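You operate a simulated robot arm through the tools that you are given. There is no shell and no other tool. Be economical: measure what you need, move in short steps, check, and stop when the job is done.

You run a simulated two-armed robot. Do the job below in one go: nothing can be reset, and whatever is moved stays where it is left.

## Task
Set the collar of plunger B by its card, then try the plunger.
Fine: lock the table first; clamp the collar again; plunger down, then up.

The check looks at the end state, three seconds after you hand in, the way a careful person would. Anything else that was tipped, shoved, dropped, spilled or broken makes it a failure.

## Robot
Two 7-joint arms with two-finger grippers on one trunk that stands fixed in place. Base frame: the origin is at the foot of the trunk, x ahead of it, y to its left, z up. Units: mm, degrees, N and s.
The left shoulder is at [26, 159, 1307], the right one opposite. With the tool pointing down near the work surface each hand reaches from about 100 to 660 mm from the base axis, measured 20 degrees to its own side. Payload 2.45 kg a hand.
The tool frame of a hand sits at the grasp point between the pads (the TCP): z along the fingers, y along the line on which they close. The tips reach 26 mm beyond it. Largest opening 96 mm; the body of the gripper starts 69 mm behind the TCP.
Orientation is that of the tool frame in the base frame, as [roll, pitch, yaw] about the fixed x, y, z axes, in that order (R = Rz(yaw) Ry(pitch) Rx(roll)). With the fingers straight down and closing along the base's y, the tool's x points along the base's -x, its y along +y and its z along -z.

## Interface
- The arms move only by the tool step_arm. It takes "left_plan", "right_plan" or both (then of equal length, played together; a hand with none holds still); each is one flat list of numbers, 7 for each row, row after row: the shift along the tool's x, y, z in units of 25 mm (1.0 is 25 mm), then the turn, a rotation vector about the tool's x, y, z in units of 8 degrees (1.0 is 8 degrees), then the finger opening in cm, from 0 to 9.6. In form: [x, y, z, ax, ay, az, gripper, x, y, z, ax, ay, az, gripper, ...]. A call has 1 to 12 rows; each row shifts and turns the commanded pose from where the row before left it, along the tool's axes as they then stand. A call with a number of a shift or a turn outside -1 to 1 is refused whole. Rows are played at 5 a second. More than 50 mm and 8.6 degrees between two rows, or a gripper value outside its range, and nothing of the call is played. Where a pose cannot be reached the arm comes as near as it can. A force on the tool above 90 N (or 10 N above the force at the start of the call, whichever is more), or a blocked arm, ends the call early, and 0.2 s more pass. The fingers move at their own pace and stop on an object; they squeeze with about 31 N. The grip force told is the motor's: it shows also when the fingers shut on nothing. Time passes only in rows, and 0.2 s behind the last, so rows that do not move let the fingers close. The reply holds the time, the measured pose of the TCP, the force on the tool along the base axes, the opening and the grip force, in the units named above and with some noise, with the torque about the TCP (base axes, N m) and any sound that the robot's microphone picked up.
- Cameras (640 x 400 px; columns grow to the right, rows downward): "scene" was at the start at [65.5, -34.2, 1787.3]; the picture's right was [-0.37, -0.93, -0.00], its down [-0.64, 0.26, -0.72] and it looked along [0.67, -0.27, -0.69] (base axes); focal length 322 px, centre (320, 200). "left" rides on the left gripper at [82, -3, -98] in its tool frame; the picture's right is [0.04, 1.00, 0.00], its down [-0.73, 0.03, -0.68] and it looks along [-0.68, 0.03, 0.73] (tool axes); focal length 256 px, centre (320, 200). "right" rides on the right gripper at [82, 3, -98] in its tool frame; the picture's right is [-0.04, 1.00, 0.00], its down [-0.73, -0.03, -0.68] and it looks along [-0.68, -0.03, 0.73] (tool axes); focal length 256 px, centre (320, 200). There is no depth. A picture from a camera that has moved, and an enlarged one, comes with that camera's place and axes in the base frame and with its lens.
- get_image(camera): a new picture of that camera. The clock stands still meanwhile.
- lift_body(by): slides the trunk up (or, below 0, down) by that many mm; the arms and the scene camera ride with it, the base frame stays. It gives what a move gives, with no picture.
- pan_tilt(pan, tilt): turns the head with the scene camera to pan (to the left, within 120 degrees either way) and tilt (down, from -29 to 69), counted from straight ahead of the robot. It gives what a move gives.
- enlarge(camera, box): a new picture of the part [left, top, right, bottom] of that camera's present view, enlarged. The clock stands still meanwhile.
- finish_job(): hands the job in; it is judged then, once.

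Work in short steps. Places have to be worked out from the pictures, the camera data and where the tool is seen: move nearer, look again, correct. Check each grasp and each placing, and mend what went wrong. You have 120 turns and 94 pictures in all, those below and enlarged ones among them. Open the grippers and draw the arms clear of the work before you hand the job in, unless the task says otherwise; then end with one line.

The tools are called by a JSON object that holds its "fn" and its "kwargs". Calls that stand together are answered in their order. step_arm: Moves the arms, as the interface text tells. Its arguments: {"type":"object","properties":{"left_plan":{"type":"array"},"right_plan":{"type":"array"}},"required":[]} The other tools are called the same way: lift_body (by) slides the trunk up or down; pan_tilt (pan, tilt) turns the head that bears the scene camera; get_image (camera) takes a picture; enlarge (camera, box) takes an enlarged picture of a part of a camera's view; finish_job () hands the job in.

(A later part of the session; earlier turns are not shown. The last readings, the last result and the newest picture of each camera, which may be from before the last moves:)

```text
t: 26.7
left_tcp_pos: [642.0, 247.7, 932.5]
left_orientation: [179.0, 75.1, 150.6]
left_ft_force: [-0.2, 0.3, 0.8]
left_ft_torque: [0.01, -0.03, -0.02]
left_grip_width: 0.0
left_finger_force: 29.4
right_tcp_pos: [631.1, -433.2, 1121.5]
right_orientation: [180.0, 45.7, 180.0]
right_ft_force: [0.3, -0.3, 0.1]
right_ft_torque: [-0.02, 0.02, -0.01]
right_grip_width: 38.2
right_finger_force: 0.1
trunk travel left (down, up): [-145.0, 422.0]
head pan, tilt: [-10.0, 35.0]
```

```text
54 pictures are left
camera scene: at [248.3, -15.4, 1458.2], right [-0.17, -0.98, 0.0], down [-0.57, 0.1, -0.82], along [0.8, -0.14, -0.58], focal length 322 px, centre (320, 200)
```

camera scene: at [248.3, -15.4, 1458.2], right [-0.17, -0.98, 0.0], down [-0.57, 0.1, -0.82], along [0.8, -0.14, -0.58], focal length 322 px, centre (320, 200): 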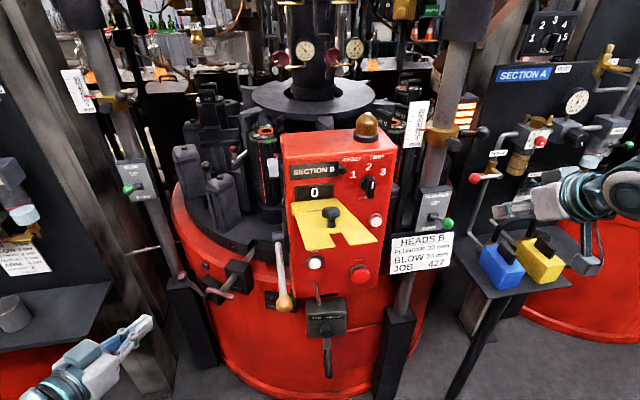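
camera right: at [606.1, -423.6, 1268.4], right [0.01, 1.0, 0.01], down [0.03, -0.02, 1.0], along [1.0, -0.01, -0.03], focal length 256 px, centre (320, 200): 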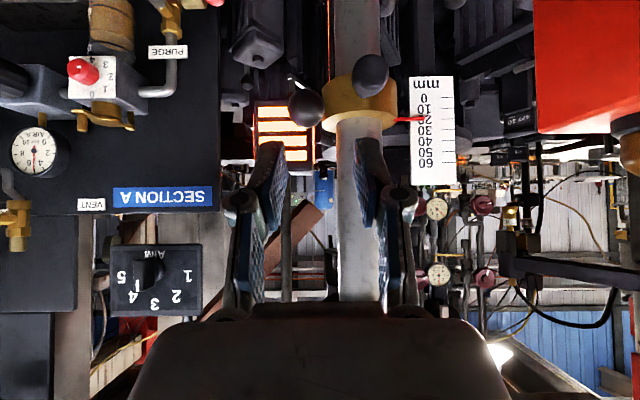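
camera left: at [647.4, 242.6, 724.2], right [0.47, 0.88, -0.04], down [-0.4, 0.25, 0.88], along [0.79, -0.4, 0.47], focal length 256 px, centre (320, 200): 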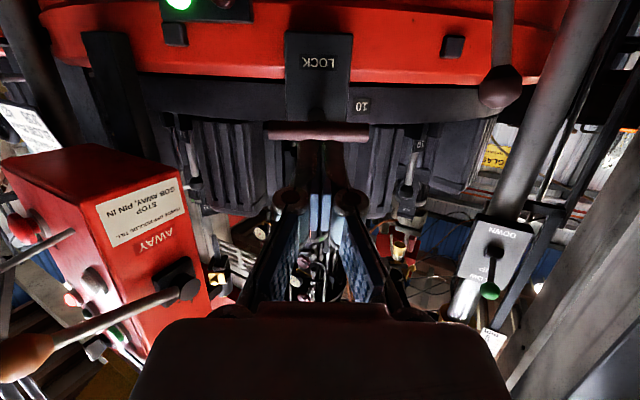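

Camera and shoulders moved forward about 110 mm. I now move the right hand up and forward to the standoff again.

{"fn": "step_arm", "kwargs": {"right_plan": [-0.83, 0, -0.064, 0, 0, 0, 3.8, -0.83, 0, -0.064, 0, 0, 0, 3.8, -0.83, 0, -0.064, 0, 0, 0, 3.8, -0.83, 0, -0.064, 0, 0, 0, 3.8, -0.83, 0, -0.064, 0, 0, 0, 3.8, -0.83, 0, -0.064, 0, 0, 0, 3.8, -0.83, 0, -0.064, 0, 0, 0, 3.8, -0.83, 0, -0.064, 0, 0, 0, 3.8]}}

{"fn": "get_image", "kwargs": {"camera": "right"}}

{"fn": "enlarge", "kwargs": {"camera": "scene", "box": [390, 70, 550, 230]}}

```text
t: 28.5
left_tcp_pos: [643.2, 247.9, 929.3]
left_orientation: [179.5, 75.1, 150.9]
left_ft_force: [-0.4, 0.8, 0.1]
left_ft_torque: [-0.02, -0.02, 0.02]
left_grip_width: 0.3
left_finger_force: 28.6
right_tcp_pos: [706.8, -434.1, 1209.5]
right_orientation: [-179.9, 45.4, 179.9]
right_ft_force: [-0.6, -0.4, -0.4]
right_ft_torque: [0.01, -0.01, 0.0]
right_grip_width: 38.1
right_finger_force: 0.1
right hand out of reach, approached as far as the arm can: row 6, 7, 8
trunk travel left (down, up): [-145.0, 422.0]
head pan, tilt: [-10.0, 35.0]
```

```text
53 pictures are left
camera right: at [579.1, -429.6, 1220.1], right [0.03, 1.0, 0.03], down [0.03, -0.03, 1.0], along [1.0, -0.03, -0.03], focal length 256 px, centre (320, 200)
```

right: 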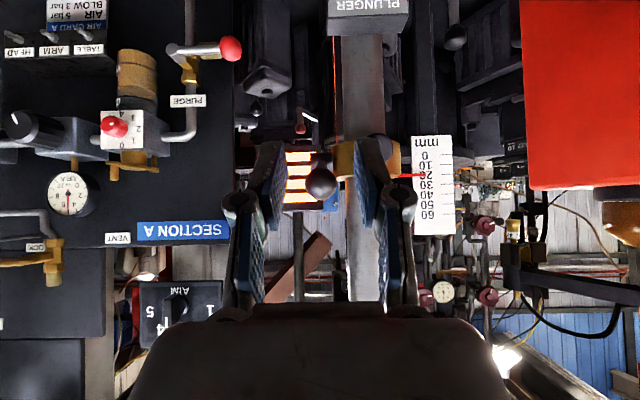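

```text
2.50 times, centred on (470, 150) of scene
camera zoom: at [250.4, -15.0, 1457.6], right [-0.17, -0.98, 0.0], down [-0.57, 0.1, -0.82], along [0.8, -0.14, -0.58], focal length 805 px, centre (-55, 325)
```

zoom: 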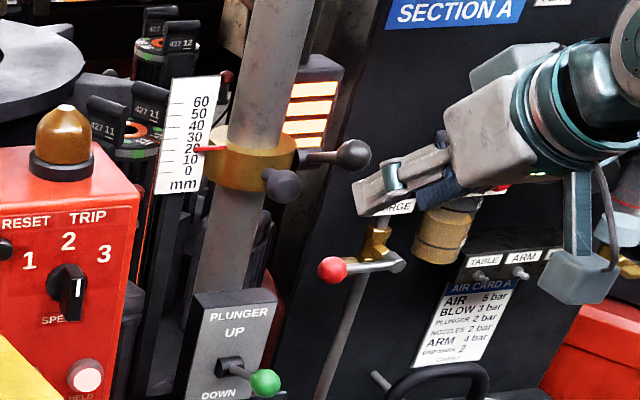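

Reach is limited by the 45° tilt. I retreat a little, turn the tool nearly horizontal, and raise the trunk slightly.

{"fn": "step_arm", "kwargs": {"right_plan": [0.8, 0, -0.6, 0, 0, 0, 3.8, 0.4, 0, -0.6, 0, -0.9375, 0, 3.8, 0, 0, 0, 0, -0.9375, 0, 3.8, 0, 0, 0, 0, -0.9375, 0, 3.8, 0, 0, 0, 0, -0.9375, 0, 3.8, 0, 0, 0, 0, 0, 0, 3.8]}}

{"fn": "lift_body", "kwargs": {"by": 60}}

```text
t: 29.9
left_tcp_pos: [642.2, 247.6, 930.2]
left_orientation: [179.4, 75.1, 150.9]
left_ft_force: [-0.1, -0.4, 0.5]
left_ft_torque: [-0.01, -0.02, 0.0]
left_grip_width: 0.0
left_finger_force: 28.6
right_tcp_pos: [663.1, -432.8, 1208.9]
right_orientation: [-179.8, 75.5, -179.9]
right_ft_force: [-0.6, 0.9, -0.1]
right_ft_torque: [0.0, -0.02, 0.03]
right_grip_width: 38.0
right_finger_force: 0.0
trunk travel left (down, up): [-145.0, 422.0]
head pan, tilt: [-10.0, 35.0]
```

```text
t: 30.9
left_tcp_pos: [643.8, 247.4, 989.8]
left_orientation: [179.7, 75.0, 151.2]
left_ft_force: [0.1, -0.2, -0.3]
left_ft_torque: [-0.02, -0.02, 0.01]
left_grip_width: 0.2
left_finger_force: 28.7
right_tcp_pos: [665.4, -433.4, 1267.0]
right_orientation: [-179.9, 75.2, -179.9]
right_ft_force: [0.3, 0.4, -0.4]
right_ft_torque: [-0.01, -0.02, 0.04]
right_grip_width: 38.0
right_finger_force: 0.1
trunk travel left (down, up): [-205.0, 362.0]
head pan, tilt: [-10.0, 35.0]
```

The tool now tilts only 15° below horizontal. I move to just short of the ball.

{"fn": "step_arm", "kwargs": {"right_plan": [0.347, 0, 0.79, 0, 0, 0, 3.8, 0.347, 0, 0.79, 0, 0, 0, 3.8, 0.347, 0, 0.79, 0, 0, 0, 3.8, 0.347, 0, 0.79, 0, 0, 0, 3.8]}}

{"fn": "get_image", "kwargs": {"camera": "right"}}

{"fn": "enlarge", "kwargs": {"camera": "scene", "box": [380, 100, 500, 220]}}

```text
t: 31.9
left_tcp_pos: [643.5, 248.0, 989.6]
left_orientation: [179.5, 75.1, 151.1]
left_ft_force: [0.3, -0.8, -0.6]
left_ft_torque: [-0.01, -0.02, -0.01]
left_grip_width: 0.0
left_finger_force: 28.8
right_tcp_pos: [733.1, -433.0, 1212.7]
right_orientation: [-179.9, 75.4, -179.9]
right_ft_force: [0.9, 0.1, -0.5]
right_ft_torque: [-0.03, -0.02, 0.0]
right_grip_width: 38.1
right_finger_force: 0.1
trunk travel left (down, up): [-205.0, 362.0]
head pan, tilt: [-10.0, 35.0]
```

```text
51 pictures are left
camera right: at [617.4, -429.4, 1158.7], right [0.01, 1.0, 0.04], down [-0.47, -0.03, 0.88], along [0.88, -0.03, 0.47], focal length 256 px, centre (320, 200)
```

right: 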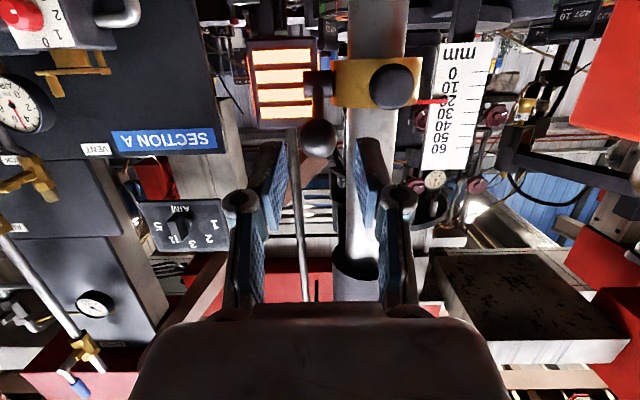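

```text
3.33 times, centred on (440, 160) of scene
camera zoom: at [191.1, -15.4, 1525.3], right [-0.17, -0.98, 0.0], down [-0.57, 0.1, -0.82], along [0.8, -0.14, -0.58], focal length 1073 px, centre (-80, 333)
```

zoom: 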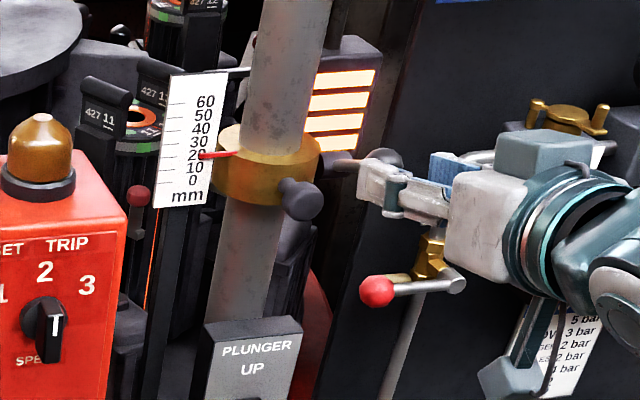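

The ball sits between the open fingers' lines at about (789,-435,1201). I advance 47 mm and close on it.

{"fn": "step_arm", "kwargs": {"right_plan": [-0.04, -0.03, 0.62, 0, 0, 0, 3.8, -0.04, -0.03, 0.62, 0, 0, 0, 3.8, -0.04, -0.03, 0.62, 0, 0, 0, 3.8, 0, 0, 0, 0, 0, 0, 1.5, 0, 0, 0, 0, 0, 0, 1.5, 0, 0, 0, 0, 0, 0, 1.5]}}

{"fn": "get_image", "kwargs": {"camera": "right"}}

{"fn": "enlarge", "kwargs": {"camera": "scene", "box": [380, 100, 500, 220]}}

```text
t: 33.3
left_tcp_pos: [644.1, 249.3, 990.5]
left_orientation: [179.6, 75.1, 151.2]
left_ft_force: [0.3, 0.1, -0.1]
left_ft_torque: [-0.01, 0.0, 0.02]
left_grip_width: 0.0
left_finger_force: 28.9
right_tcp_pos: [776.9, -433.8, 1205.0]
right_orientation: [-179.7, 75.3, -179.6]
right_ft_force: [-3.4, 5.2, -3.1]
right_ft_torque: [0.05, -0.07, 0.03]
right_grip_width: 23.8
right_finger_force: 44.9
trunk travel left (down, up): [-205.0, 362.0]
head pan, tilt: [-10.0, 35.0]
```

```text
49 pictures are left
camera right: at [661.4, -430.8, 1150.3], right [0.01, 1.0, 0.04], down [-0.47, -0.03, 0.88], along [0.88, -0.03, 0.47], focal length 256 px, centre (320, 200)
```

right: 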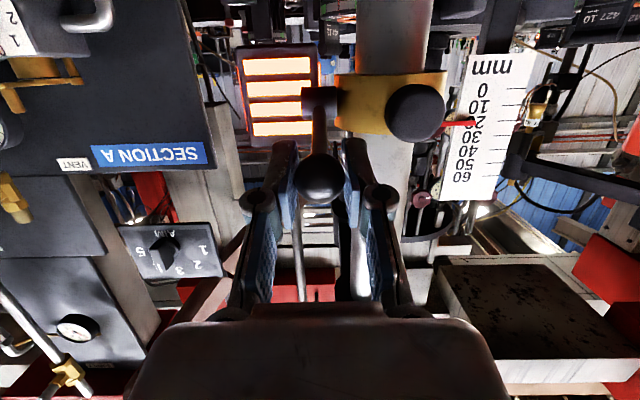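

```text
3.33 times, centred on (440, 160) of scene
camera zoom: at [189.7, -13.7, 1525.5], right [-0.17, -0.98, 0.0], down [-0.57, 0.1, -0.82], along [0.8, -0.14, -0.58], focal length 1073 px, centre (-80, 333)
```

zoom: 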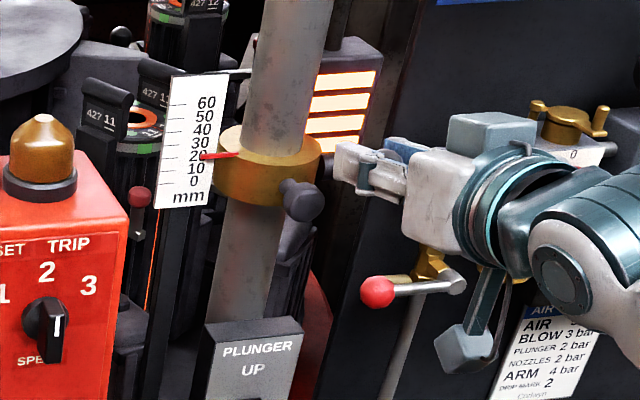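

The ball is gripped (23.8 mm). I test which way the lever turns, first a small step downward along its arc.

{"fn": "step_arm", "kwargs": {"right_plan": [0.232, 0, -0.063, 0, 0, 0, 1.5, 0.232, 0, -0.063, 0, 0, 0, 1.5]}}

```text
t: 33.9
left_tcp_pos: [642.7, 247.8, 991.2]
left_orientation: [179.5, 75.1, 151.0]
left_ft_force: [-0.5, 0.1, 0.4]
left_ft_torque: [-0.03, 0.01, 0.04]
left_grip_width: 0.0
left_finger_force: 28.5
right_tcp_pos: [772.2, -434.4, 1196.7]
right_orientation: [-179.6, 75.6, -179.6]
right_ft_force: [12.8, -0.1, 12.1]
right_ft_torque: [-0.02, -0.94, 0.03]
right_grip_width: 24.4
right_finger_force: 44.9
trunk travel left (down, up): [-205.0, 362.0]
head pan, tilt: [-10.0, 35.0]
```

The hand moved about 9 mm with only 12 N against it. I look to see whether the lever turned or the ball slipped.

{"fn": "enlarge", "kwargs": {"camera": "right", "box": [220, 40, 540, 240]}}

```text
2.00 times, centred on (380, 140) of right
camera zoom: at [656.8, -430.9, 1141.4], right [0.01, 1.0, 0.04], down [-0.48, -0.03, 0.88], along [0.88, -0.03, 0.48], focal length 512 px, centre (200, 320)
```

zoom: 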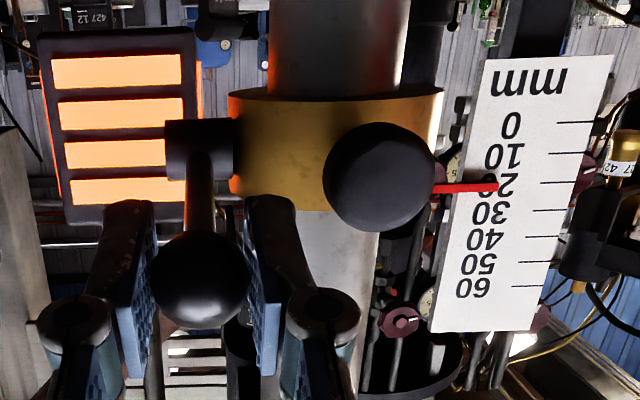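

The ball moved with the hand, so the lever turns downward while the pointer stays at 20. I follow the arc a further 30°.

{"fn": "step_arm", "kwargs": {"right_plan": [0.378, 0, 0.008, 0, 0, 0, 1.5, 0.368, 0, 0.066, 0, 0, 0, 1.5, 0.354, 0, 0.133, 0, 0, 0, 1.5]}}

{"fn": "enlarge", "kwargs": {"camera": "right", "box": [220, 40, 540, 240]}}

```text
t: 34.7
left_tcp_pos: [639.4, 249.1, 991.1]
left_orientation: [179.4, 75.3, 150.9]
left_ft_force: [-0.3, 0.2, -0.5]
left_ft_torque: [-0.04, -0.01, 0.0]
left_grip_width: 0.0
left_finger_force: 29.1
right_tcp_pos: [766.8, -434.4, 1171.0]
right_orientation: [-179.7, 75.7, -179.8]
right_ft_force: [-1.5, -1.8, 18.1]
right_ft_torque: [0.04, -1.27, 0.02]
right_grip_width: 24.6
right_finger_force: 45.4
trunk travel left (down, up): [-205.0, 362.0]
head pan, tilt: [-10.0, 35.0]
```

```text
2.00 times, centred on (380, 140) of right
camera zoom: at [650.9, -430.7, 1115.1], right [0.01, 1.0, 0.04], down [-0.48, -0.03, 0.88], along [0.88, -0.03, 0.48], focal length 512 px, centre (200, 320)
```

zoom: 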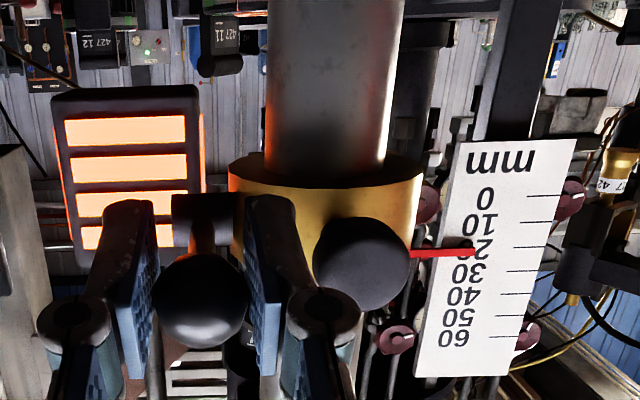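

It keeps turning with steady resistance; the pointer is still at 20. I continue down the arc.

{"fn": "step_arm", "kwargs": {"right_plan": [0.326, 0, 0.19, 0, 0, 0, 1.5, 0.284, 0, 0.243, 0, 0, 0, 1.5, 0.24, 0, 0.29, 0, 0, 0, 1.5]}}

{"fn": "enlarge", "kwargs": {"camera": "right", "box": [220, 40, 540, 240]}}

{"fn": "enlarge", "kwargs": {"camera": "scene", "box": [380, 100, 500, 220]}}

```text
t: 35.1
left_tcp_pos: [615.0, 254.6, 1003.1]
left_orientation: [175.7, 75.8, 148.2]
left_ft_force: [-2.2, 5.4, -0.7]
left_ft_torque: [-0.15, -0.09, -0.3]
left_grip_width: 0.0
left_finger_force: 28.4
right_tcp_pos: [622.1, -448.6, 1522.5]
right_orientation: [-9.3, 40.7, 7.7]
right_ft_force: [-0.6, -0.8, 1.6]
right_ft_torque: [-0.11, 0.18, 0.08]
right_grip_width: 67.4
right_finger_force: 44.9
trunk travel left (down, up): [-205.0, 362.0]
head pan, tilt: [-10.0, 35.0]
stopped in row 2 (right hand): the force on the tool passed its limit at 277 N (the readings are from after the stop); the commanded pose is now the measured one
```

```text
2.00 times, centred on (380, 140) of right
camera zoom: at [623.6, -462.5, 1394.6], right [-0.27, 0.96, -0.1], down [-0.96, -0.27, -0.03], along [-0.05, 0.09, 0.99], focal length 512 px, centre (200, 320)
```

zoom: 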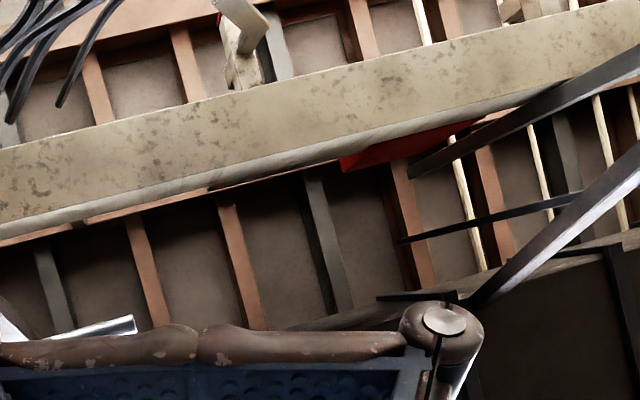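

```text
3.33 times, centred on (440, 160) of scene
camera zoom: at [151.7, -17.3, 1530.4], right [-0.17, -0.99, -0.01], down [-0.55, 0.1, -0.83], along [0.82, -0.14, -0.56], focal length 1073 px, centre (-80, 333)
```

zoom: 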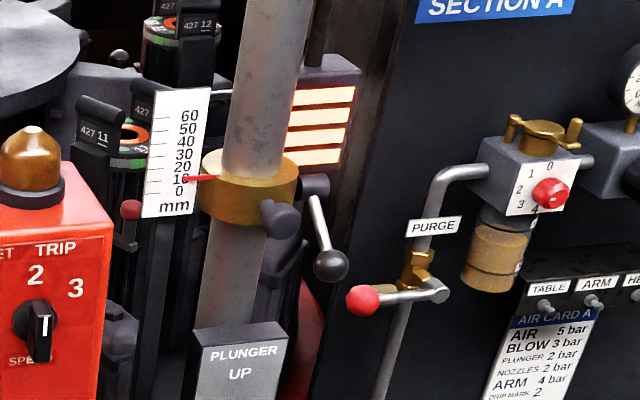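

The right arm was thrown off as the lever's end stop was passed: the hand is now up at z 1522, turned. The lever now hangs down and the collar seems loosened. I check the whole scene before moving.

{"fn": "get_image", "kwargs": {"camera": "scene"}}

{"fn": "step_arm", "kwargs": {"right_plan": [0, 0, 0, 0, 0, 0, 6.7, 0, 0, 0, 0, 0, 0, 6.7]}}

```text
43 pictures are left
camera scene: at [151.7, -17.3, 1530.4], right [-0.17, -0.99, -0.01], down [-0.55, 0.1, -0.83], along [0.82, -0.14, -0.56], focal length 322 px, centre (320, 200)
```

scene: 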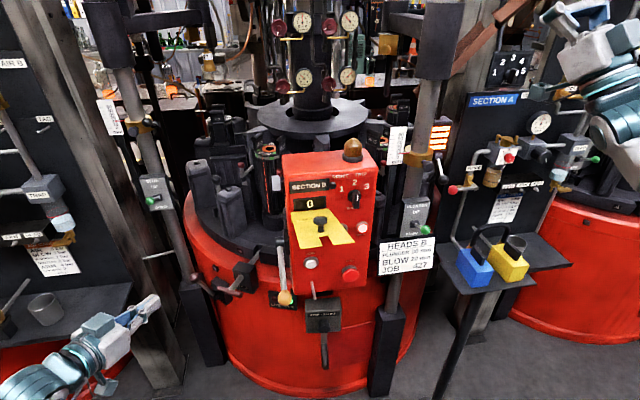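

```text
t: 35.7
left_tcp_pos: [636.4, 246.2, 990.9]
left_orientation: [178.8, 75.1, 150.4]
left_ft_force: [-0.4, 0.1, -0.9]
left_ft_torque: [0.01, 0.01, 0.03]
left_grip_width: 0.0
left_finger_force: 28.1
right_tcp_pos: [637.3, -459.0, 1523.6]
right_orientation: [-9.0, 40.3, 7.3]
right_ft_force: [-0.2, -0.6, 0.4]
right_ft_torque: [-0.04, -0.04, -0.03]
right_grip_width: 78.0
right_finger_force: 0.4
trunk travel left (down, up): [-205.0, 362.0]
head pan, tilt: [-10.0, 35.0]
```

Nothing else looks disturbed. I turn the right hand back to its earlier forward orientation, staying well in front of the machine.

{"fn": "step_arm", "kwargs": {"right_plan": [-0.4, 0, -0.4, 1.0, 0, 0, 5, -0.4, 0, -0.4, 0.125, 0.5, 0, 5, 0, 0, 0, 0, 0.94, 0, 5, 0, 0, 0, 0, 0.94, 0, 5, 0, 0, 0, 0, 0.94, 0, 5, 0, 0, 0, 0, 0.94, 0, 5, 0, 0, 0, 0, 0.94, 0, 5, 0, 0, 0, 0, 0.94, 0, 5, 0, 0, 0, 0, 0.94, 0, 5, 0, 0, 0, 0, 0.94, 0, 5, 0, 0, 0, 0.88, 0, 0.23, 5]}}

{"fn": "get_image", "kwargs": {"camera": "scene"}}

```text
t: 38.1
left_tcp_pos: [638.9, 243.1, 990.8]
left_orientation: [178.8, 74.9, 150.2]
left_ft_force: [-0.3, 0.0, 0.9]
left_ft_torque: [0.0, 0.02, 0.01]
left_grip_width: 0.1
left_finger_force: 28.5
right_tcp_pos: [597.1, -482.8, 1480.6]
right_orientation: [176.0, 79.3, 175.9]
right_ft_force: [-0.5, -0.2, -0.7]
right_ft_torque: [0.01, -0.01, 0.05]
right_grip_width: 50.0
right_finger_force: 0.1
right hand out of reach, approached as far as the arm can: row 9, 10
trunk travel left (down, up): [-205.0, 362.0]
head pan, tilt: [-10.0, 35.0]
```

```text
42 pictures are left
camera scene: at [188.9, -21.3, 1525.6], right [-0.17, -0.98, 0.0], down [-0.57, 0.1, -0.82], along [0.8, -0.14, -0.58], focal length 322 px, centre (320, 200)
```

scene: 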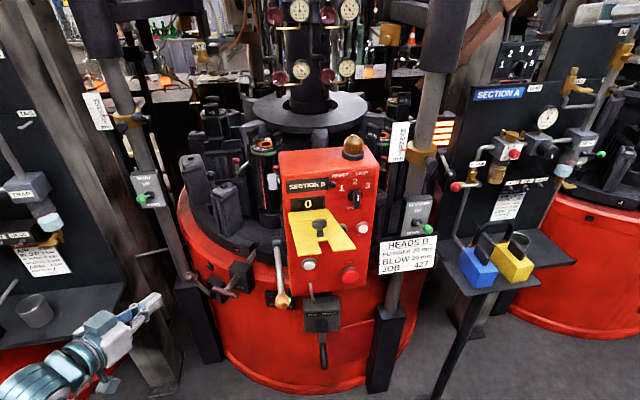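

Scene intact; the hand is upright again. I lower it back to the front of the collar and view the collar.

{"fn": "step_arm", "kwargs": {"right_plan": [0.95, 0.15, 0.2, 0, 0, 0, 5, 0.95, 0.15, 0.2, 0, 0, 0, 5, 0.95, 0.15, 0.2, 0, 0, 0, 5, 0.95, 0.15, 0.2, 0, 0, 0, 5, 0.95, 0.15, 0.2, 0, 0, 0, 5, 0.95, 0.15, 0.2, 0, 0, 0, 5, 0.95, 0.15, 0.2, 0, 0, 0, 5, 0.95, 0.15, 0.2, 0, 0, 0, 5]}}

{"fn": "enlarge", "kwargs": {"camera": "right", "box": [220, 0, 540, 200]}}

{"fn": "enlarge", "kwargs": {"camera": "scene", "box": [370, 100, 490, 220]}}

```text
t: 39.9
left_tcp_pos: [639.7, 246.0, 991.7]
left_orientation: [179.2, 75.0, 150.8]
left_ft_force: [-0.2, -0.1, 0.0]
left_ft_torque: [0.0, 0.02, -0.02]
left_grip_width: 0.0
left_finger_force: 28.6
right_tcp_pos: [603.3, -445.2, 1287.9]
right_orientation: [176.8, 79.4, 176.8]
right_ft_force: [0.2, 0.9, -0.7]
right_ft_torque: [0.02, 0.0, 0.0]
right_grip_width: 49.8
right_finger_force: 0.1
trunk travel left (down, up): [-205.0, 362.0]
head pan, tilt: [-10.0, 35.0]
```

```text
2.00 times, centred on (380, 100) of right
camera zoom: at [491.9, -441.2, 1225.2], right [0.01, 1.0, 0.05], down [-0.53, -0.04, 0.85], along [0.85, -0.03, 0.53], focal length 512 px, centre (200, 400)
```

zoom: 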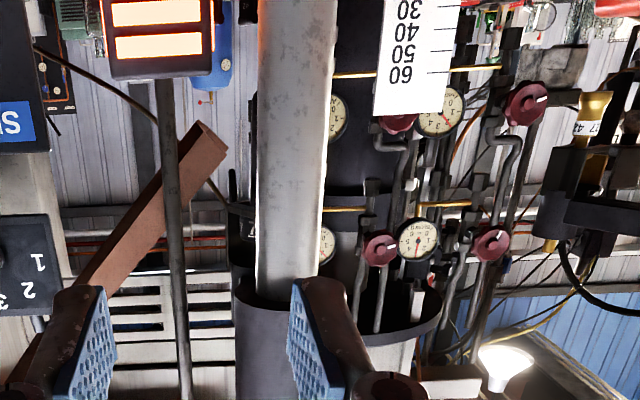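

```text
3.33 times, centred on (430, 160) of scene
camera zoom: at [188.9, -16.6, 1525.6], right [-0.17, -0.98, 0.0], down [-0.57, 0.1, -0.82], along [0.8, -0.14, -0.58], focal length 1073 px, centre (-47, 333)
```

zoom: 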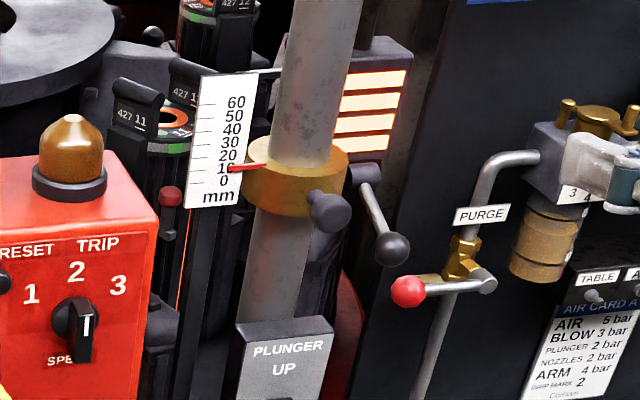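

The pointer is now at about 10, so the collar is loose and slid 10 mm, and the lever hangs down. I will grip the front knob and raise the collar, so I move the right hand in front of the knob.

{"fn": "step_arm", "kwargs": {"right_plan": [0.583, 0.373, 0.867, 0, 0, 0, 4.4, 0.583, 0.373, 0.867, 0, 0, 0, 4.4, 0.583, 0.373, 0.867, 0, 0, 0, 4.4, 0.583, 0.373, 0.867, 0, 0, 0, 4.4, 0.583, 0.373, 0.867, 0, 0, 0, 4.4, 0.583, 0.373, 0.867, 0, 0, 0, 4.4]}}

{"fn": "get_image", "kwargs": {"camera": "right"}}

{"fn": "enlarge", "kwargs": {"camera": "scene", "box": [370, 100, 490, 220]}}

```text
t: 41.3
left_tcp_pos: [640.3, 247.4, 990.9]
left_orientation: [179.7, 74.9, 151.1]
left_ft_force: [0.5, -0.4, 0.8]
left_ft_torque: [0.02, 0.01, 0.0]
left_grip_width: 0.0
left_finger_force: 28.6
right_tcp_pos: [718.1, -390.6, 1178.7]
right_orientation: [177.3, 79.5, 177.3]
right_ft_force: [0.3, -0.1, 0.0]
right_ft_torque: [-0.01, -0.04, 0.01]
right_grip_width: 44.0
right_finger_force: 0.0
trunk travel left (down, up): [-205.0, 362.0]
head pan, tilt: [-10.0, 35.0]
```

```text
39 pictures are left
camera right: at [605.6, -385.5, 1115.6], right [0.01, 1.0, 0.05], down [-0.53, -0.04, 0.85], along [0.85, -0.03, 0.53], focal length 256 px, centre (320, 200)
```

right: 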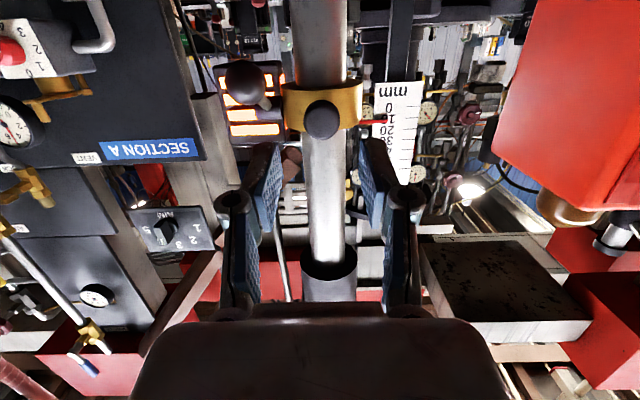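

```text
3.33 times, centred on (430, 160) of scene
camera zoom: at [191.2, -14.9, 1525.3], right [-0.17, -0.98, 0.0], down [-0.57, 0.1, -0.82], along [0.8, -0.14, -0.58], focal length 1073 px, centre (-47, 333)
```

zoom: 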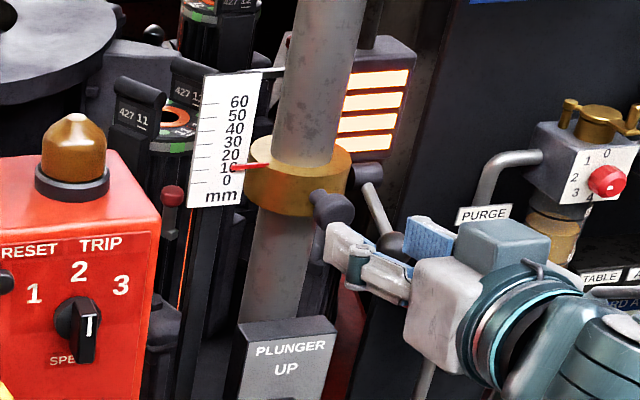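

The knob is at about (787,-387,1164), straight ahead. I advance 50 mm and close on it.

{"fn": "step_arm", "kwargs": {"right_plan": [0.03, 0.035, 0.68, 0, 0, 0, 4.4, 0.03, 0.035, 0.68, 0, 0, 0, 4.4, 0.03, 0.035, 0.68, 0, 0, 0, 4.4, 0, 0, 0, 0, 0, 0, 1.5, 0, 0, 0, 0, 0, 0, 1.5, 0, 0, 0, 0, 0, 0, 1.5]}}

{"fn": "get_image", "kwargs": {"camera": "right"}}

```text
t: 42.7
left_tcp_pos: [641.1, 246.0, 990.3]
left_orientation: [179.2, 74.9, 150.6]
left_ft_force: [0.4, -0.2, -0.2]
left_ft_torque: [-0.01, -0.03, -0.02]
left_grip_width: 0.2
left_finger_force: 28.2
right_tcp_pos: [765.5, -387.7, 1165.9]
right_orientation: [176.8, 79.5, 176.8]
right_ft_force: [2.4, -5.7, 3.1]
right_ft_torque: [0.05, -0.42, -0.06]
right_grip_width: 24.1
right_finger_force: 45.4
trunk travel left (down, up): [-205.0, 362.0]
head pan, tilt: [-10.0, 35.0]
```

```text
37 pictures are left
camera right: at [654.0, -383.9, 1104.4], right [0.01, 1.0, 0.05], down [-0.53, -0.04, 0.85], along [0.85, -0.03, 0.53], focal length 256 px, centre (320, 200)
```

right: 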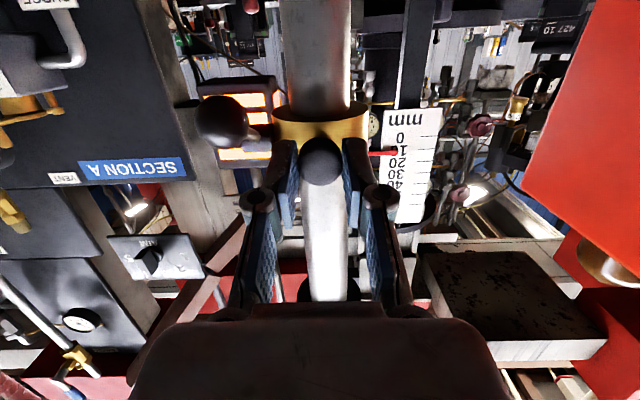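

The knob is gripped at 24 mm and the pointer is at about 10. I lift straight up 15 mm in three rows and check.

{"fn": "step_arm", "kwargs": {"right_plan": [-0.197, 0, -0.037, 0, 0, 0, 1.5, -0.197, 0, -0.037, 0, 0, 0, 1.5, -0.197, 0, -0.037, 0, 0, 0, 1.5]}}

{"fn": "enlarge", "kwargs": {"camera": "right", "box": [340, 70, 460, 250]}}

```text
t: 43.5
left_tcp_pos: [639.0, 244.5, 991.1]
left_orientation: [179.0, 75.0, 150.6]
left_ft_force: [-0.1, -0.1, 0.0]
left_ft_torque: [-0.01, 0.01, -0.02]
left_grip_width: 0.0
left_finger_force: 28.1
right_tcp_pos: [766.4, -388.3, 1182.2]
right_orientation: [176.5, 79.2, 176.6]
right_ft_force: [-14.6, -4.1, -11.8]
right_ft_torque: [-0.02, 1.21, -0.21]
right_grip_width: 24.4
right_finger_force: 45.0
trunk travel left (down, up): [-205.0, 362.0]
head pan, tilt: [-10.0, 35.0]
```

```text
2.22 times, centred on (400, 160) of right
camera zoom: at [653.8, -383.9, 1119.0], right [0.01, 1.0, 0.05], down [-0.53, -0.04, 0.85], along [0.85, -0.03, 0.53], focal length 569 px, centre (142, 289)
```

zoom: 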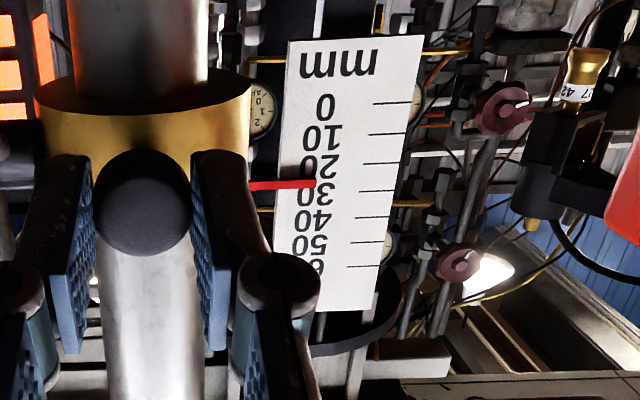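

The pointer reads about 27–28 from this low view. I raise 3 mm more, release, back off, and place the camera level with the pointer for a reading without parallax.

{"fn": "step_arm", "kwargs": {"right_plan": [-0.12, 0, -0.022, 0, 0, 0, 1.5, 0, 0, 0, 0, 0, 0, 4.4, 0, 0, 0, 0, 0, 0, 4.4, 0.02, 0, -0.8, 0, 0, 0, 4.4, 0, 0, -0.8, 0, 0, 0, 4.4, -0.8, 0, -0.8, 0, 0, 0, 4.4, -1, 0, 0, 0, 0, 0, 4.4, -1, 0, 0.3, 0, 0, 0, 4.4]}}

{"fn": "enlarge", "kwargs": {"camera": "right", "box": [240, 0, 440, 130]}}

{"fn": "enlarge", "kwargs": {"camera": "scene", "box": [370, 100, 490, 220]}}

```text
t: 45.3
left_tcp_pos: [640.5, 248.9, 990.6]
left_orientation: [179.8, 75.1, 151.2]
left_ft_force: [0.0, 0.4, 0.3]
left_ft_torque: [0.0, -0.01, 0.0]
left_grip_width: 0.0
left_finger_force: 28.7
right_tcp_pos: [723.1, -386.6, 1264.0]
right_orientation: [177.6, 79.5, 177.5]
right_ft_force: [0.1, 0.3, 0.8]
right_ft_torque: [0.03, -0.04, 0.0]
right_grip_width: 44.2
right_finger_force: 0.0
trunk travel left (down, up): [-205.0, 362.0]
head pan, tilt: [-10.0, 35.0]
```

```text
3.08 times, centred on (340, 65) of right
camera zoom: at [612.0, -381.9, 1200.6], right [0.01, 1.0, 0.05], down [-0.53, -0.04, 0.85], along [0.85, -0.03, 0.53], focal length 788 px, centre (258, 615)
```

zoom: 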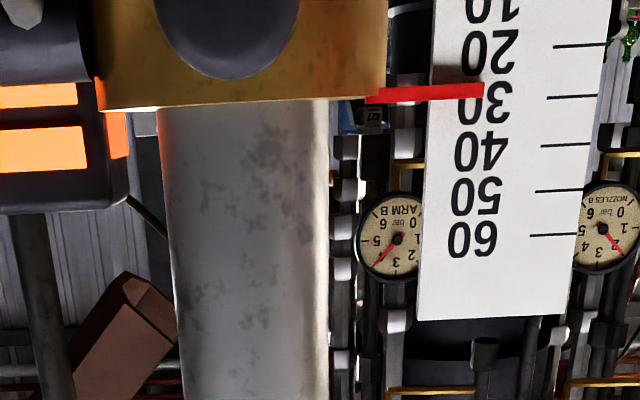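

```text
3.33 times, centred on (430, 160) of scene
camera zoom: at [189.8, -13.6, 1525.5], right [-0.17, -0.98, 0.0], down [-0.57, 0.1, -0.82], along [0.8, -0.14, -0.58], focal length 1073 px, centre (-47, 333)
```

zoom: 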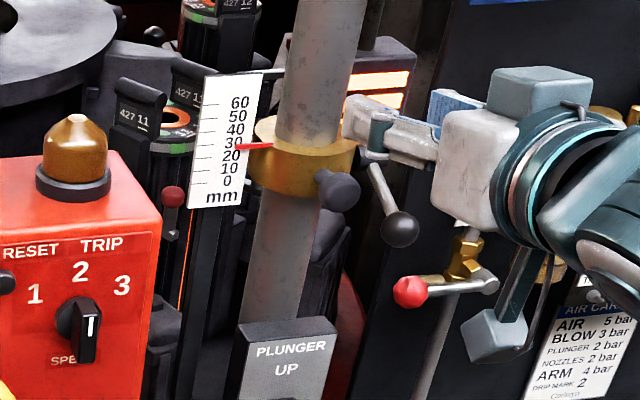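

The collar holds by friction at about 28.2 mm in a level view. I go back along the same path, grip the knob again, lift 1.8 mm, release and recheck.

{"fn": "step_arm", "kwargs": {"right_plan": [1, 0, -0.3, 0, 0, 0, 4.4, 1, 0, 0, 0, 0, 0, 4.4, 0.8, 0, 0.8, 0, 0, 0, 4.4, 0, 0, 0.8, 0, 0, 0, 4.4, -0.02, 0, 0.8, 0, 0, 0, 4.4, 0, 0, 0, 0, 0, 0, 1.5, 0, 0, 0, 0, 0, 0, 1.5, 0, 0, 0, 0, 0, 0, 1.5, -0.036, 0, -0.006, 0, 0, 0, 1.5, -0.036, 0, -0.006, 0, 0, 0, 1.5, 0, 0, 0, 0, 0, 0, 1.5]}}

{"fn": "step_arm", "kwargs": {"right_plan": [0, 0, 0, 0, 0, 0, 4.4, 0, 0, 0, 0, 0, 0, 4.4, 0.02, 0, -0.8, 0, 0, 0, 4.4, 0, 0, -0.8, 0, 0, 0, 4.4, -0.8, 0, -0.8, 0, 0, 0, 4.4, -1, 0, 0, 0, 0, 0, 4.4, -1, 0, 0.3, 0, 0, 0, 4.4]}}

{"fn": "enlarge", "kwargs": {"camera": "right", "box": [240, 0, 440, 130]}}

```text
t: 47.7
left_tcp_pos: [641.0, 246.2, 990.3]
left_orientation: [179.1, 74.9, 150.7]
left_ft_force: [-0.5, -0.3, 0.2]
left_ft_torque: [0.01, 0.01, 0.01]
left_grip_width: 0.0
left_finger_force: 28.2
right_tcp_pos: [765.6, -386.9, 1183.1]
right_orientation: [176.6, 79.2, 176.5]
right_ft_force: [1.0, -8.3, -5.8]
right_ft_torque: [0.03, -0.08, -0.25]
right_grip_width: 24.5
right_finger_force: 44.8
trunk travel left (down, up): [-205.0, 362.0]
head pan, tilt: [-10.0, 35.0]
```

```text
t: 49.3
left_tcp_pos: [640.9, 248.0, 989.6]
left_orientation: [179.8, 75.1, 151.2]
left_ft_force: [0.5, 0.1, 0.0]
left_ft_torque: [0.01, 0.03, 0.01]
left_grip_width: 0.0
left_finger_force: 28.3
right_tcp_pos: [728.5, -384.5, 1265.9]
right_orientation: [177.9, 79.3, 177.7]
right_ft_force: [0.5, -0.5, 0.2]
right_ft_torque: [0.03, -0.01, -0.01]
right_grip_width: 43.8
right_finger_force: 0.0
trunk travel left (down, up): [-205.0, 362.0]
head pan, tilt: [-10.0, 35.0]
```

```text
3.08 times, centred on (340, 65) of right
camera zoom: at [616.9, -381.6, 1202.8], right [0.01, 1.0, 0.05], down [-0.53, -0.04, 0.85], along [0.85, -0.03, 0.53], focal length 788 px, centre (258, 615)
```

zoom: 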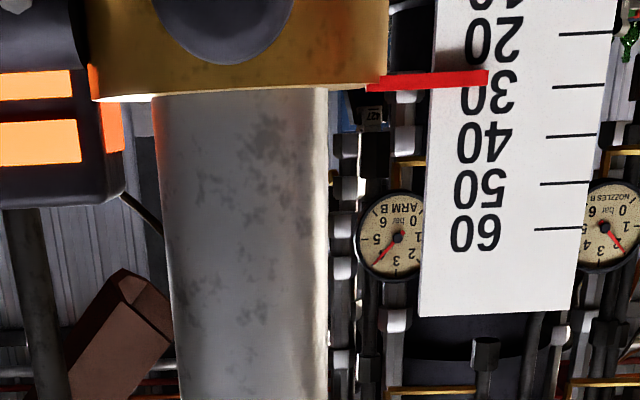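

The pointer is still at about 27.8, so the small lift was lost in compliance. I regrip, read the pose first, and then lift by measured height.

{"fn": "step_arm", "kwargs": {"right_plan": [1, 0, -0.3, 0, 0, 0, 4.4, 1, 0, 0, 0, 0, 0, 4.4, 0.8, 0, 0.8, 0, 0, 0, 4.4, 0, 0, 0.8, 0, 0, 0, 4.4, -0.02, 0, 0.8, 0, 0, 0, 4.4, 0, 0, 0, 0, 0, 0, 1.5, 0, 0, 0, 0, 0, 0, 1.5, 0, 0, 0, 0, 0, 0, 1.5]}}

{"fn": "step_arm", "kwargs": {"right_plan": [-0.06, 0, -0.011, 0, 0, 0, 1.5, -0.06, 0, -0.011, 0, 0, 0, 1.5, 0, 0, 0, 0, 0, 0, 1.5]}}

{"fn": "enlarge", "kwargs": {"camera": "right", "box": [340, 70, 460, 250]}}

```text
t: 51.1
left_tcp_pos: [640.6, 247.1, 990.6]
left_orientation: [179.2, 74.9, 150.7]
left_ft_force: [0.6, -0.6, -0.5]
left_ft_torque: [0.02, 0.0, -0.04]
left_grip_width: 0.2
left_finger_force: 28.7
right_tcp_pos: [765.2, -387.8, 1185.7]
right_orientation: [176.9, 79.4, 177.0]
right_ft_force: [3.5, -4.5, 0.5]
right_ft_torque: [0.04, -0.28, -0.13]
right_grip_width: 24.3
right_finger_force: 45.0
trunk travel left (down, up): [-205.0, 362.0]
head pan, tilt: [-10.0, 35.0]
```

```text
t: 51.9
left_tcp_pos: [640.5, 246.1, 990.4]
left_orientation: [179.2, 75.0, 150.7]
left_ft_force: [0.0, 1.0, 0.3]
left_ft_torque: [0.0, 0.0, 0.03]
left_grip_width: 0.0
left_finger_force: 28.9
right_tcp_pos: [766.0, -388.4, 1184.7]
right_orientation: [177.0, 79.2, 177.0]
right_ft_force: [-7.6, -1.9, -11.8]
right_ft_torque: [-0.01, 1.03, 0.13]
right_grip_width: 24.3
right_finger_force: 45.3
trunk travel left (down, up): [-205.0, 362.0]
head pan, tilt: [-10.0, 35.0]
```

```text
2.22 times, centred on (400, 160) of right
camera zoom: at [654.2, -384.0, 1123.1], right [0.01, 1.0, 0.05], down [-0.53, -0.04, 0.85], along [0.85, -0.03, 0.53], focal length 569 px, centre (142, 289)
```

zoom: 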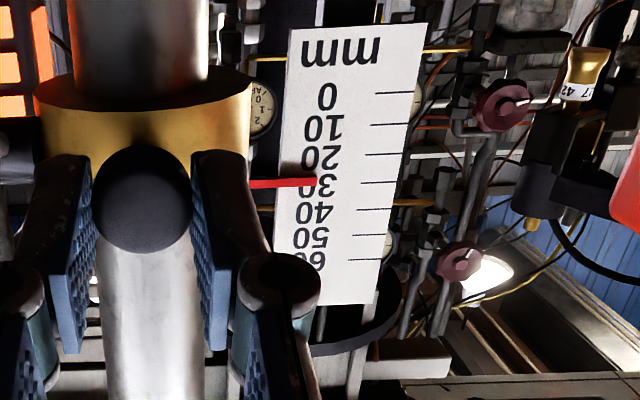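

Friction takes about 12 N before the collar moves; this view now reads about 29. I lift another 1.5 mm.

{"fn": "step_arm", "kwargs": {"right_plan": [-0.06, 0, -0.011, 0, 0, 0, 1.5, 0, 0, 0, 0, 0, 0, 1.5]}}

{"fn": "step_arm", "kwargs": {"right_plan": [0.03, 0, 0, 0, 0, 0, 1.5, 0, 0, 0, 0, 0, 0, 4.4, 0, 0, 0, 0, 0, 0, 4.4, 0.02, 0, -0.8, 0, 0, 0, 4.4, 0, 0, -0.8, 0, 0, 0, 4.4, -0.8, 0, -0.8, 0, 0, 0, 4.4, -1, 0, 0, 0, 0, 0, 4.4, -0.8, 0, 0.3, 0, 0, 0, 4.4]}}

{"fn": "enlarge", "kwargs": {"camera": "right", "box": [240, 0, 440, 130]}}

```text
t: 52.5
left_tcp_pos: [640.3, 245.7, 990.4]
left_orientation: [179.2, 75.0, 150.7]
left_ft_force: [-0.4, 0.1, 0.0]
left_ft_torque: [0.02, -0.04, -0.03]
left_grip_width: 0.0
left_finger_force: 28.3
right_tcp_pos: [765.7, -387.4, 1190.3]
right_orientation: [176.8, 79.4, 176.8]
right_ft_force: [-7.8, -1.9, -12.4]
right_ft_torque: [0.01, 1.24, -0.1]
right_grip_width: 24.2
right_finger_force: 45.2
trunk travel left (down, up): [-205.0, 362.0]
head pan, tilt: [-10.0, 35.0]
```

```text
t: 54.3
left_tcp_pos: [640.3, 248.2, 989.3]
left_orientation: [179.7, 75.1, 151.2]
left_ft_force: [-0.2, 0.1, -0.8]
left_ft_torque: [-0.01, 0.0, 0.03]
left_grip_width: 0.0
left_finger_force: 28.3
right_tcp_pos: [729.4, -386.0, 1264.5]
right_orientation: [177.7, 79.3, 177.8]
right_ft_force: [0.3, -0.4, 0.3]
right_ft_torque: [-0.01, 0.0, -0.01]
right_grip_width: 43.7
right_finger_force: 0.2
trunk travel left (down, up): [-205.0, 362.0]
head pan, tilt: [-10.0, 35.0]
```

```text
3.08 times, centred on (340, 65) of right
camera zoom: at [617.5, -382.6, 1201.8], right [0.01, 1.0, 0.05], down [-0.53, -0.04, 0.85], along [0.85, -0.03, 0.53], focal length 788 px, centre (258, 615)
```

zoom: 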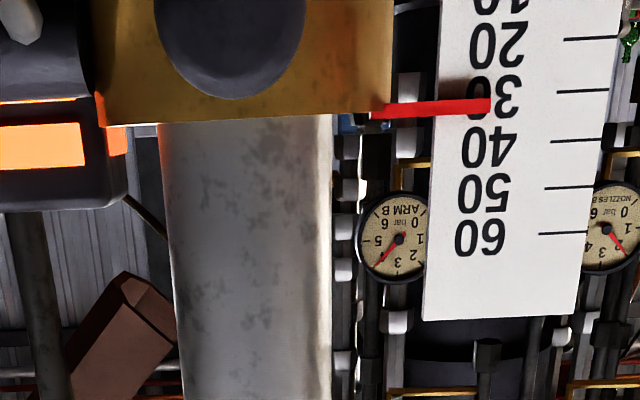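

The pointer now reads about 31.6, an overshoot of about 1.5 mm. I regrip and press down in small amounts, watching the scale in the grip view.

{"fn": "step_arm", "kwargs": {"right_plan": [0.8, 0, -0.3, 0, 0, 0, 4.4, 1, 0, 0, 0, 0, 0, 4.4, 0.8, 0, 0.8, 0, 0, 0, 4.4, 0, 0, 0.8, 0, 0, 0, 4.4, -0.02, 0, 0.8, 0, 0, 0, 4.4, 0, 0, 0, 0, 0, 0, 1.5, 0, 0, 0, 0, 0, 0, 1.5, 0, 0, 0, 0, 0, 0, 1.5]}}

{"fn": "enlarge", "kwargs": {"camera": "right", "box": [380, 110, 460, 180]}}

{"fn": "step_arm", "kwargs": {"right_plan": [0.06, 0, 0.011, 0, 0, 0, 1.5, 0.04, 0, 0.007, 0, 0, 0, 1.5, 0, 0, 0, 0, 0, 0, 1.5]}}

{"fn": "enlarge", "kwargs": {"camera": "right", "box": [380, 110, 460, 180]}}

```text
t: 56.1
left_tcp_pos: [641.4, 246.2, 990.6]
left_orientation: [179.2, 75.0, 150.7]
left_ft_force: [-0.3, -0.6, 0.3]
left_ft_torque: [0.0, -0.02, 0.02]
left_grip_width: 0.0
left_finger_force: 28.6
right_tcp_pos: [764.8, -388.0, 1189.5]
right_orientation: [176.9, 79.4, 176.9]
right_ft_force: [0.7, -5.1, 1.1]
right_ft_torque: [-0.01, -0.25, -0.11]
right_grip_width: 23.9
right_finger_force: 45.2
trunk travel left (down, up): [-205.0, 362.0]
head pan, tilt: [-10.0, 35.0]
```

```text
5.71 times, centred on (420, 145) of right
camera zoom: at [653.8, -384.0, 1127.1], right [0.01, 1.0, 0.05], down [-0.53, -0.04, 0.85], along [0.85, -0.03, 0.53], focal length 1463 px, centre (-251, 514)
```

zoom: 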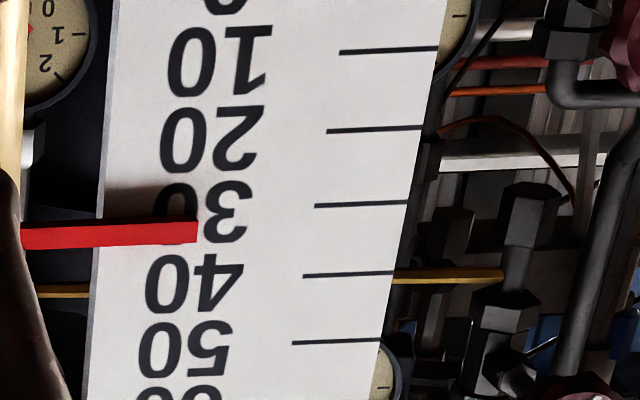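

```text
t: 56.9
left_tcp_pos: [640.6, 244.7, 990.9]
left_orientation: [179.2, 75.0, 150.7]
left_ft_force: [0.8, 0.2, 0.0]
left_ft_torque: [-0.04, -0.02, 0.01]
left_grip_width: 0.0
left_finger_force: 28.3
right_tcp_pos: [764.8, -389.1, 1186.4]
right_orientation: [176.9, 79.4, 176.8]
right_ft_force: [7.4, -7.1, 3.4]
right_ft_torque: [-0.08, -1.1, -0.16]
right_grip_width: 23.9
right_finger_force: 44.9
trunk travel left (down, up): [-205.0, 362.0]
head pan, tilt: [-10.0, 35.0]
```

```text
5.71 times, centred on (420, 145) of right
camera zoom: at [653.8, -384.0, 1125.2], right [0.01, 1.0, 0.05], down [-0.53, -0.04, 0.85], along [0.85, -0.03, 0.53], focal length 1463 px, centre (-251, 514)
```

zoom: 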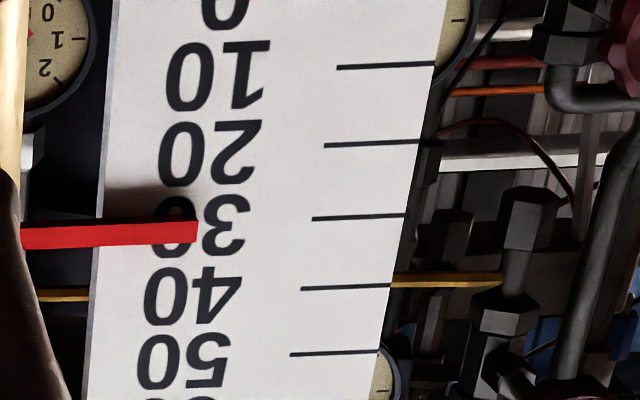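

In the grip view the reading dropped 1.8 mm, so it should be about 29.9 now. I release and check level.

{"fn": "step_arm", "kwargs": {"right_plan": [0, 0, 0, 0, 0, 0, 4.4, 0, 0, 0, 0, 0, 0, 4.4, 0.02, 0, -0.8, 0, 0, 0, 4.4, 0, 0, -0.8, 0, 0, 0, 4.4, -0.8, 0, -0.8, 0, 0, 0, 4.4, -1, 0, 0, 0, 0, 0, 4.4, -0.9, 0, 0.3, 0, 0, 0, 4.4]}}

{"fn": "enlarge", "kwargs": {"camera": "right", "box": [220, 0, 440, 130]}}

```text
t: 58.5
left_tcp_pos: [640.8, 248.7, 989.5]
left_orientation: [179.7, 75.1, 151.1]
left_ft_force: [0.8, 0.2, -0.9]
left_ft_torque: [-0.02, 0.0, -0.01]
left_grip_width: 0.0
left_finger_force: 28.7
right_tcp_pos: [726.5, -385.9, 1266.0]
right_orientation: [177.8, 79.4, 177.8]
right_ft_force: [0.2, 0.1, -0.7]
right_ft_torque: [0.0, 0.03, 0.01]
right_grip_width: 43.8
right_finger_force: 0.1
trunk travel left (down, up): [-205.0, 362.0]
head pan, tilt: [-10.0, 35.0]
```

```text
2.91 times, centred on (330, 65) of right
camera zoom: at [614.3, -381.7, 1203.9], right [0.01, 1.0, 0.05], down [-0.53, -0.04, 0.85], along [0.85, -0.03, 0.53], focal length 745 px, centre (291, 593)
```

zoom: 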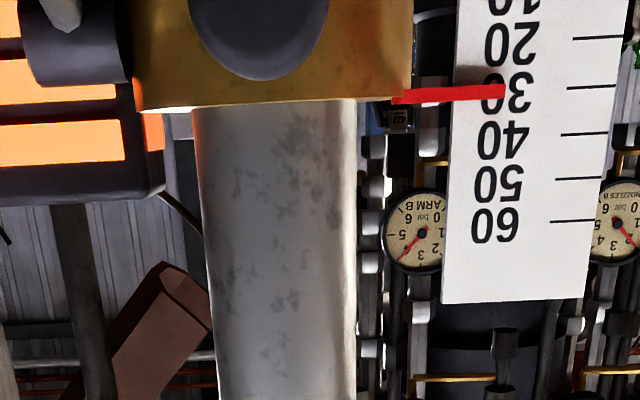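

The pointer now sits on 30. Next is the clamp lever: its ball should be at about (790,-437,1154). I place the hand before it and look.

{"fn": "step_arm", "kwargs": {"right_plan": [0, 0, -0.8, 0, 0, 0, 4, 0.98, -0.51, 0.19, 0, 0, 0, 4, 0.98, -0.51, 0.19, 0, 0, 0, 4, 0.98, -0.51, 0.19, 0, 0, 0, 4, 0.98, -0.51, 0.19, 0, 0, 0, 4, 0, 0, 0.6, 0, 0, 0, 4]}}

{"fn": "get_image", "kwargs": {"camera": "right"}}

{"fn": "enlarge", "kwargs": {"camera": "scene", "box": [370, 100, 490, 220]}}

```text
t: 59.9
left_tcp_pos: [640.8, 247.7, 989.9]
left_orientation: [179.6, 74.9, 150.9]
left_ft_force: [0.0, 0.2, -0.4]
left_ft_torque: [0.0, 0.02, 0.03]
left_grip_width: 0.0
left_finger_force: 28.4
right_tcp_pos: [722.7, -438.0, 1163.9]
right_orientation: [177.1, 79.4, 177.1]
right_ft_force: [0.0, 1.1, 1.0]
right_ft_torque: [0.0, 0.02, 0.01]
right_grip_width: 39.9
right_finger_force: 0.1
trunk travel left (down, up): [-205.0, 362.0]
head pan, tilt: [-10.0, 35.0]
```

```text
27 pictures are left
camera right: at [610.7, -433.3, 1102.1], right [0.01, 1.0, 0.05], down [-0.53, -0.04, 0.85], along [0.85, -0.03, 0.53], focal length 256 px, centre (320, 200)
```

right: 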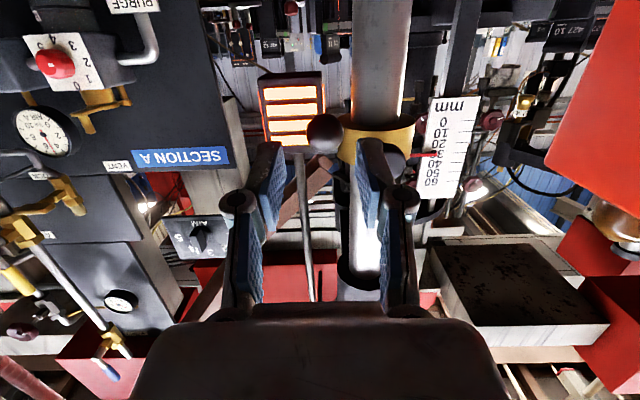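

```text
3.33 times, centred on (430, 160) of scene
camera zoom: at [190.2, -15.7, 1525.5], right [-0.17, -0.98, 0.0], down [-0.57, 0.1, -0.82], along [0.8, -0.14, -0.58], focal length 1073 px, centre (-47, 333)
```

zoom: 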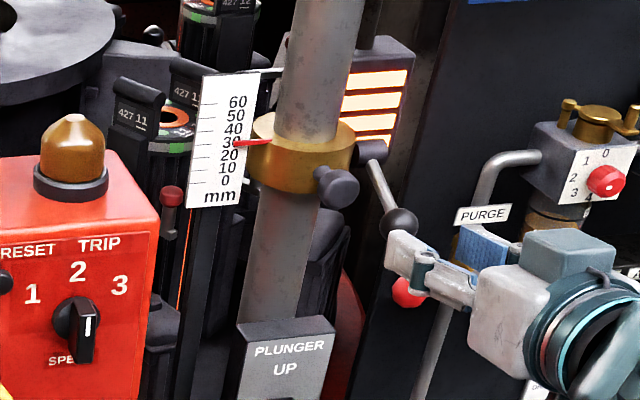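

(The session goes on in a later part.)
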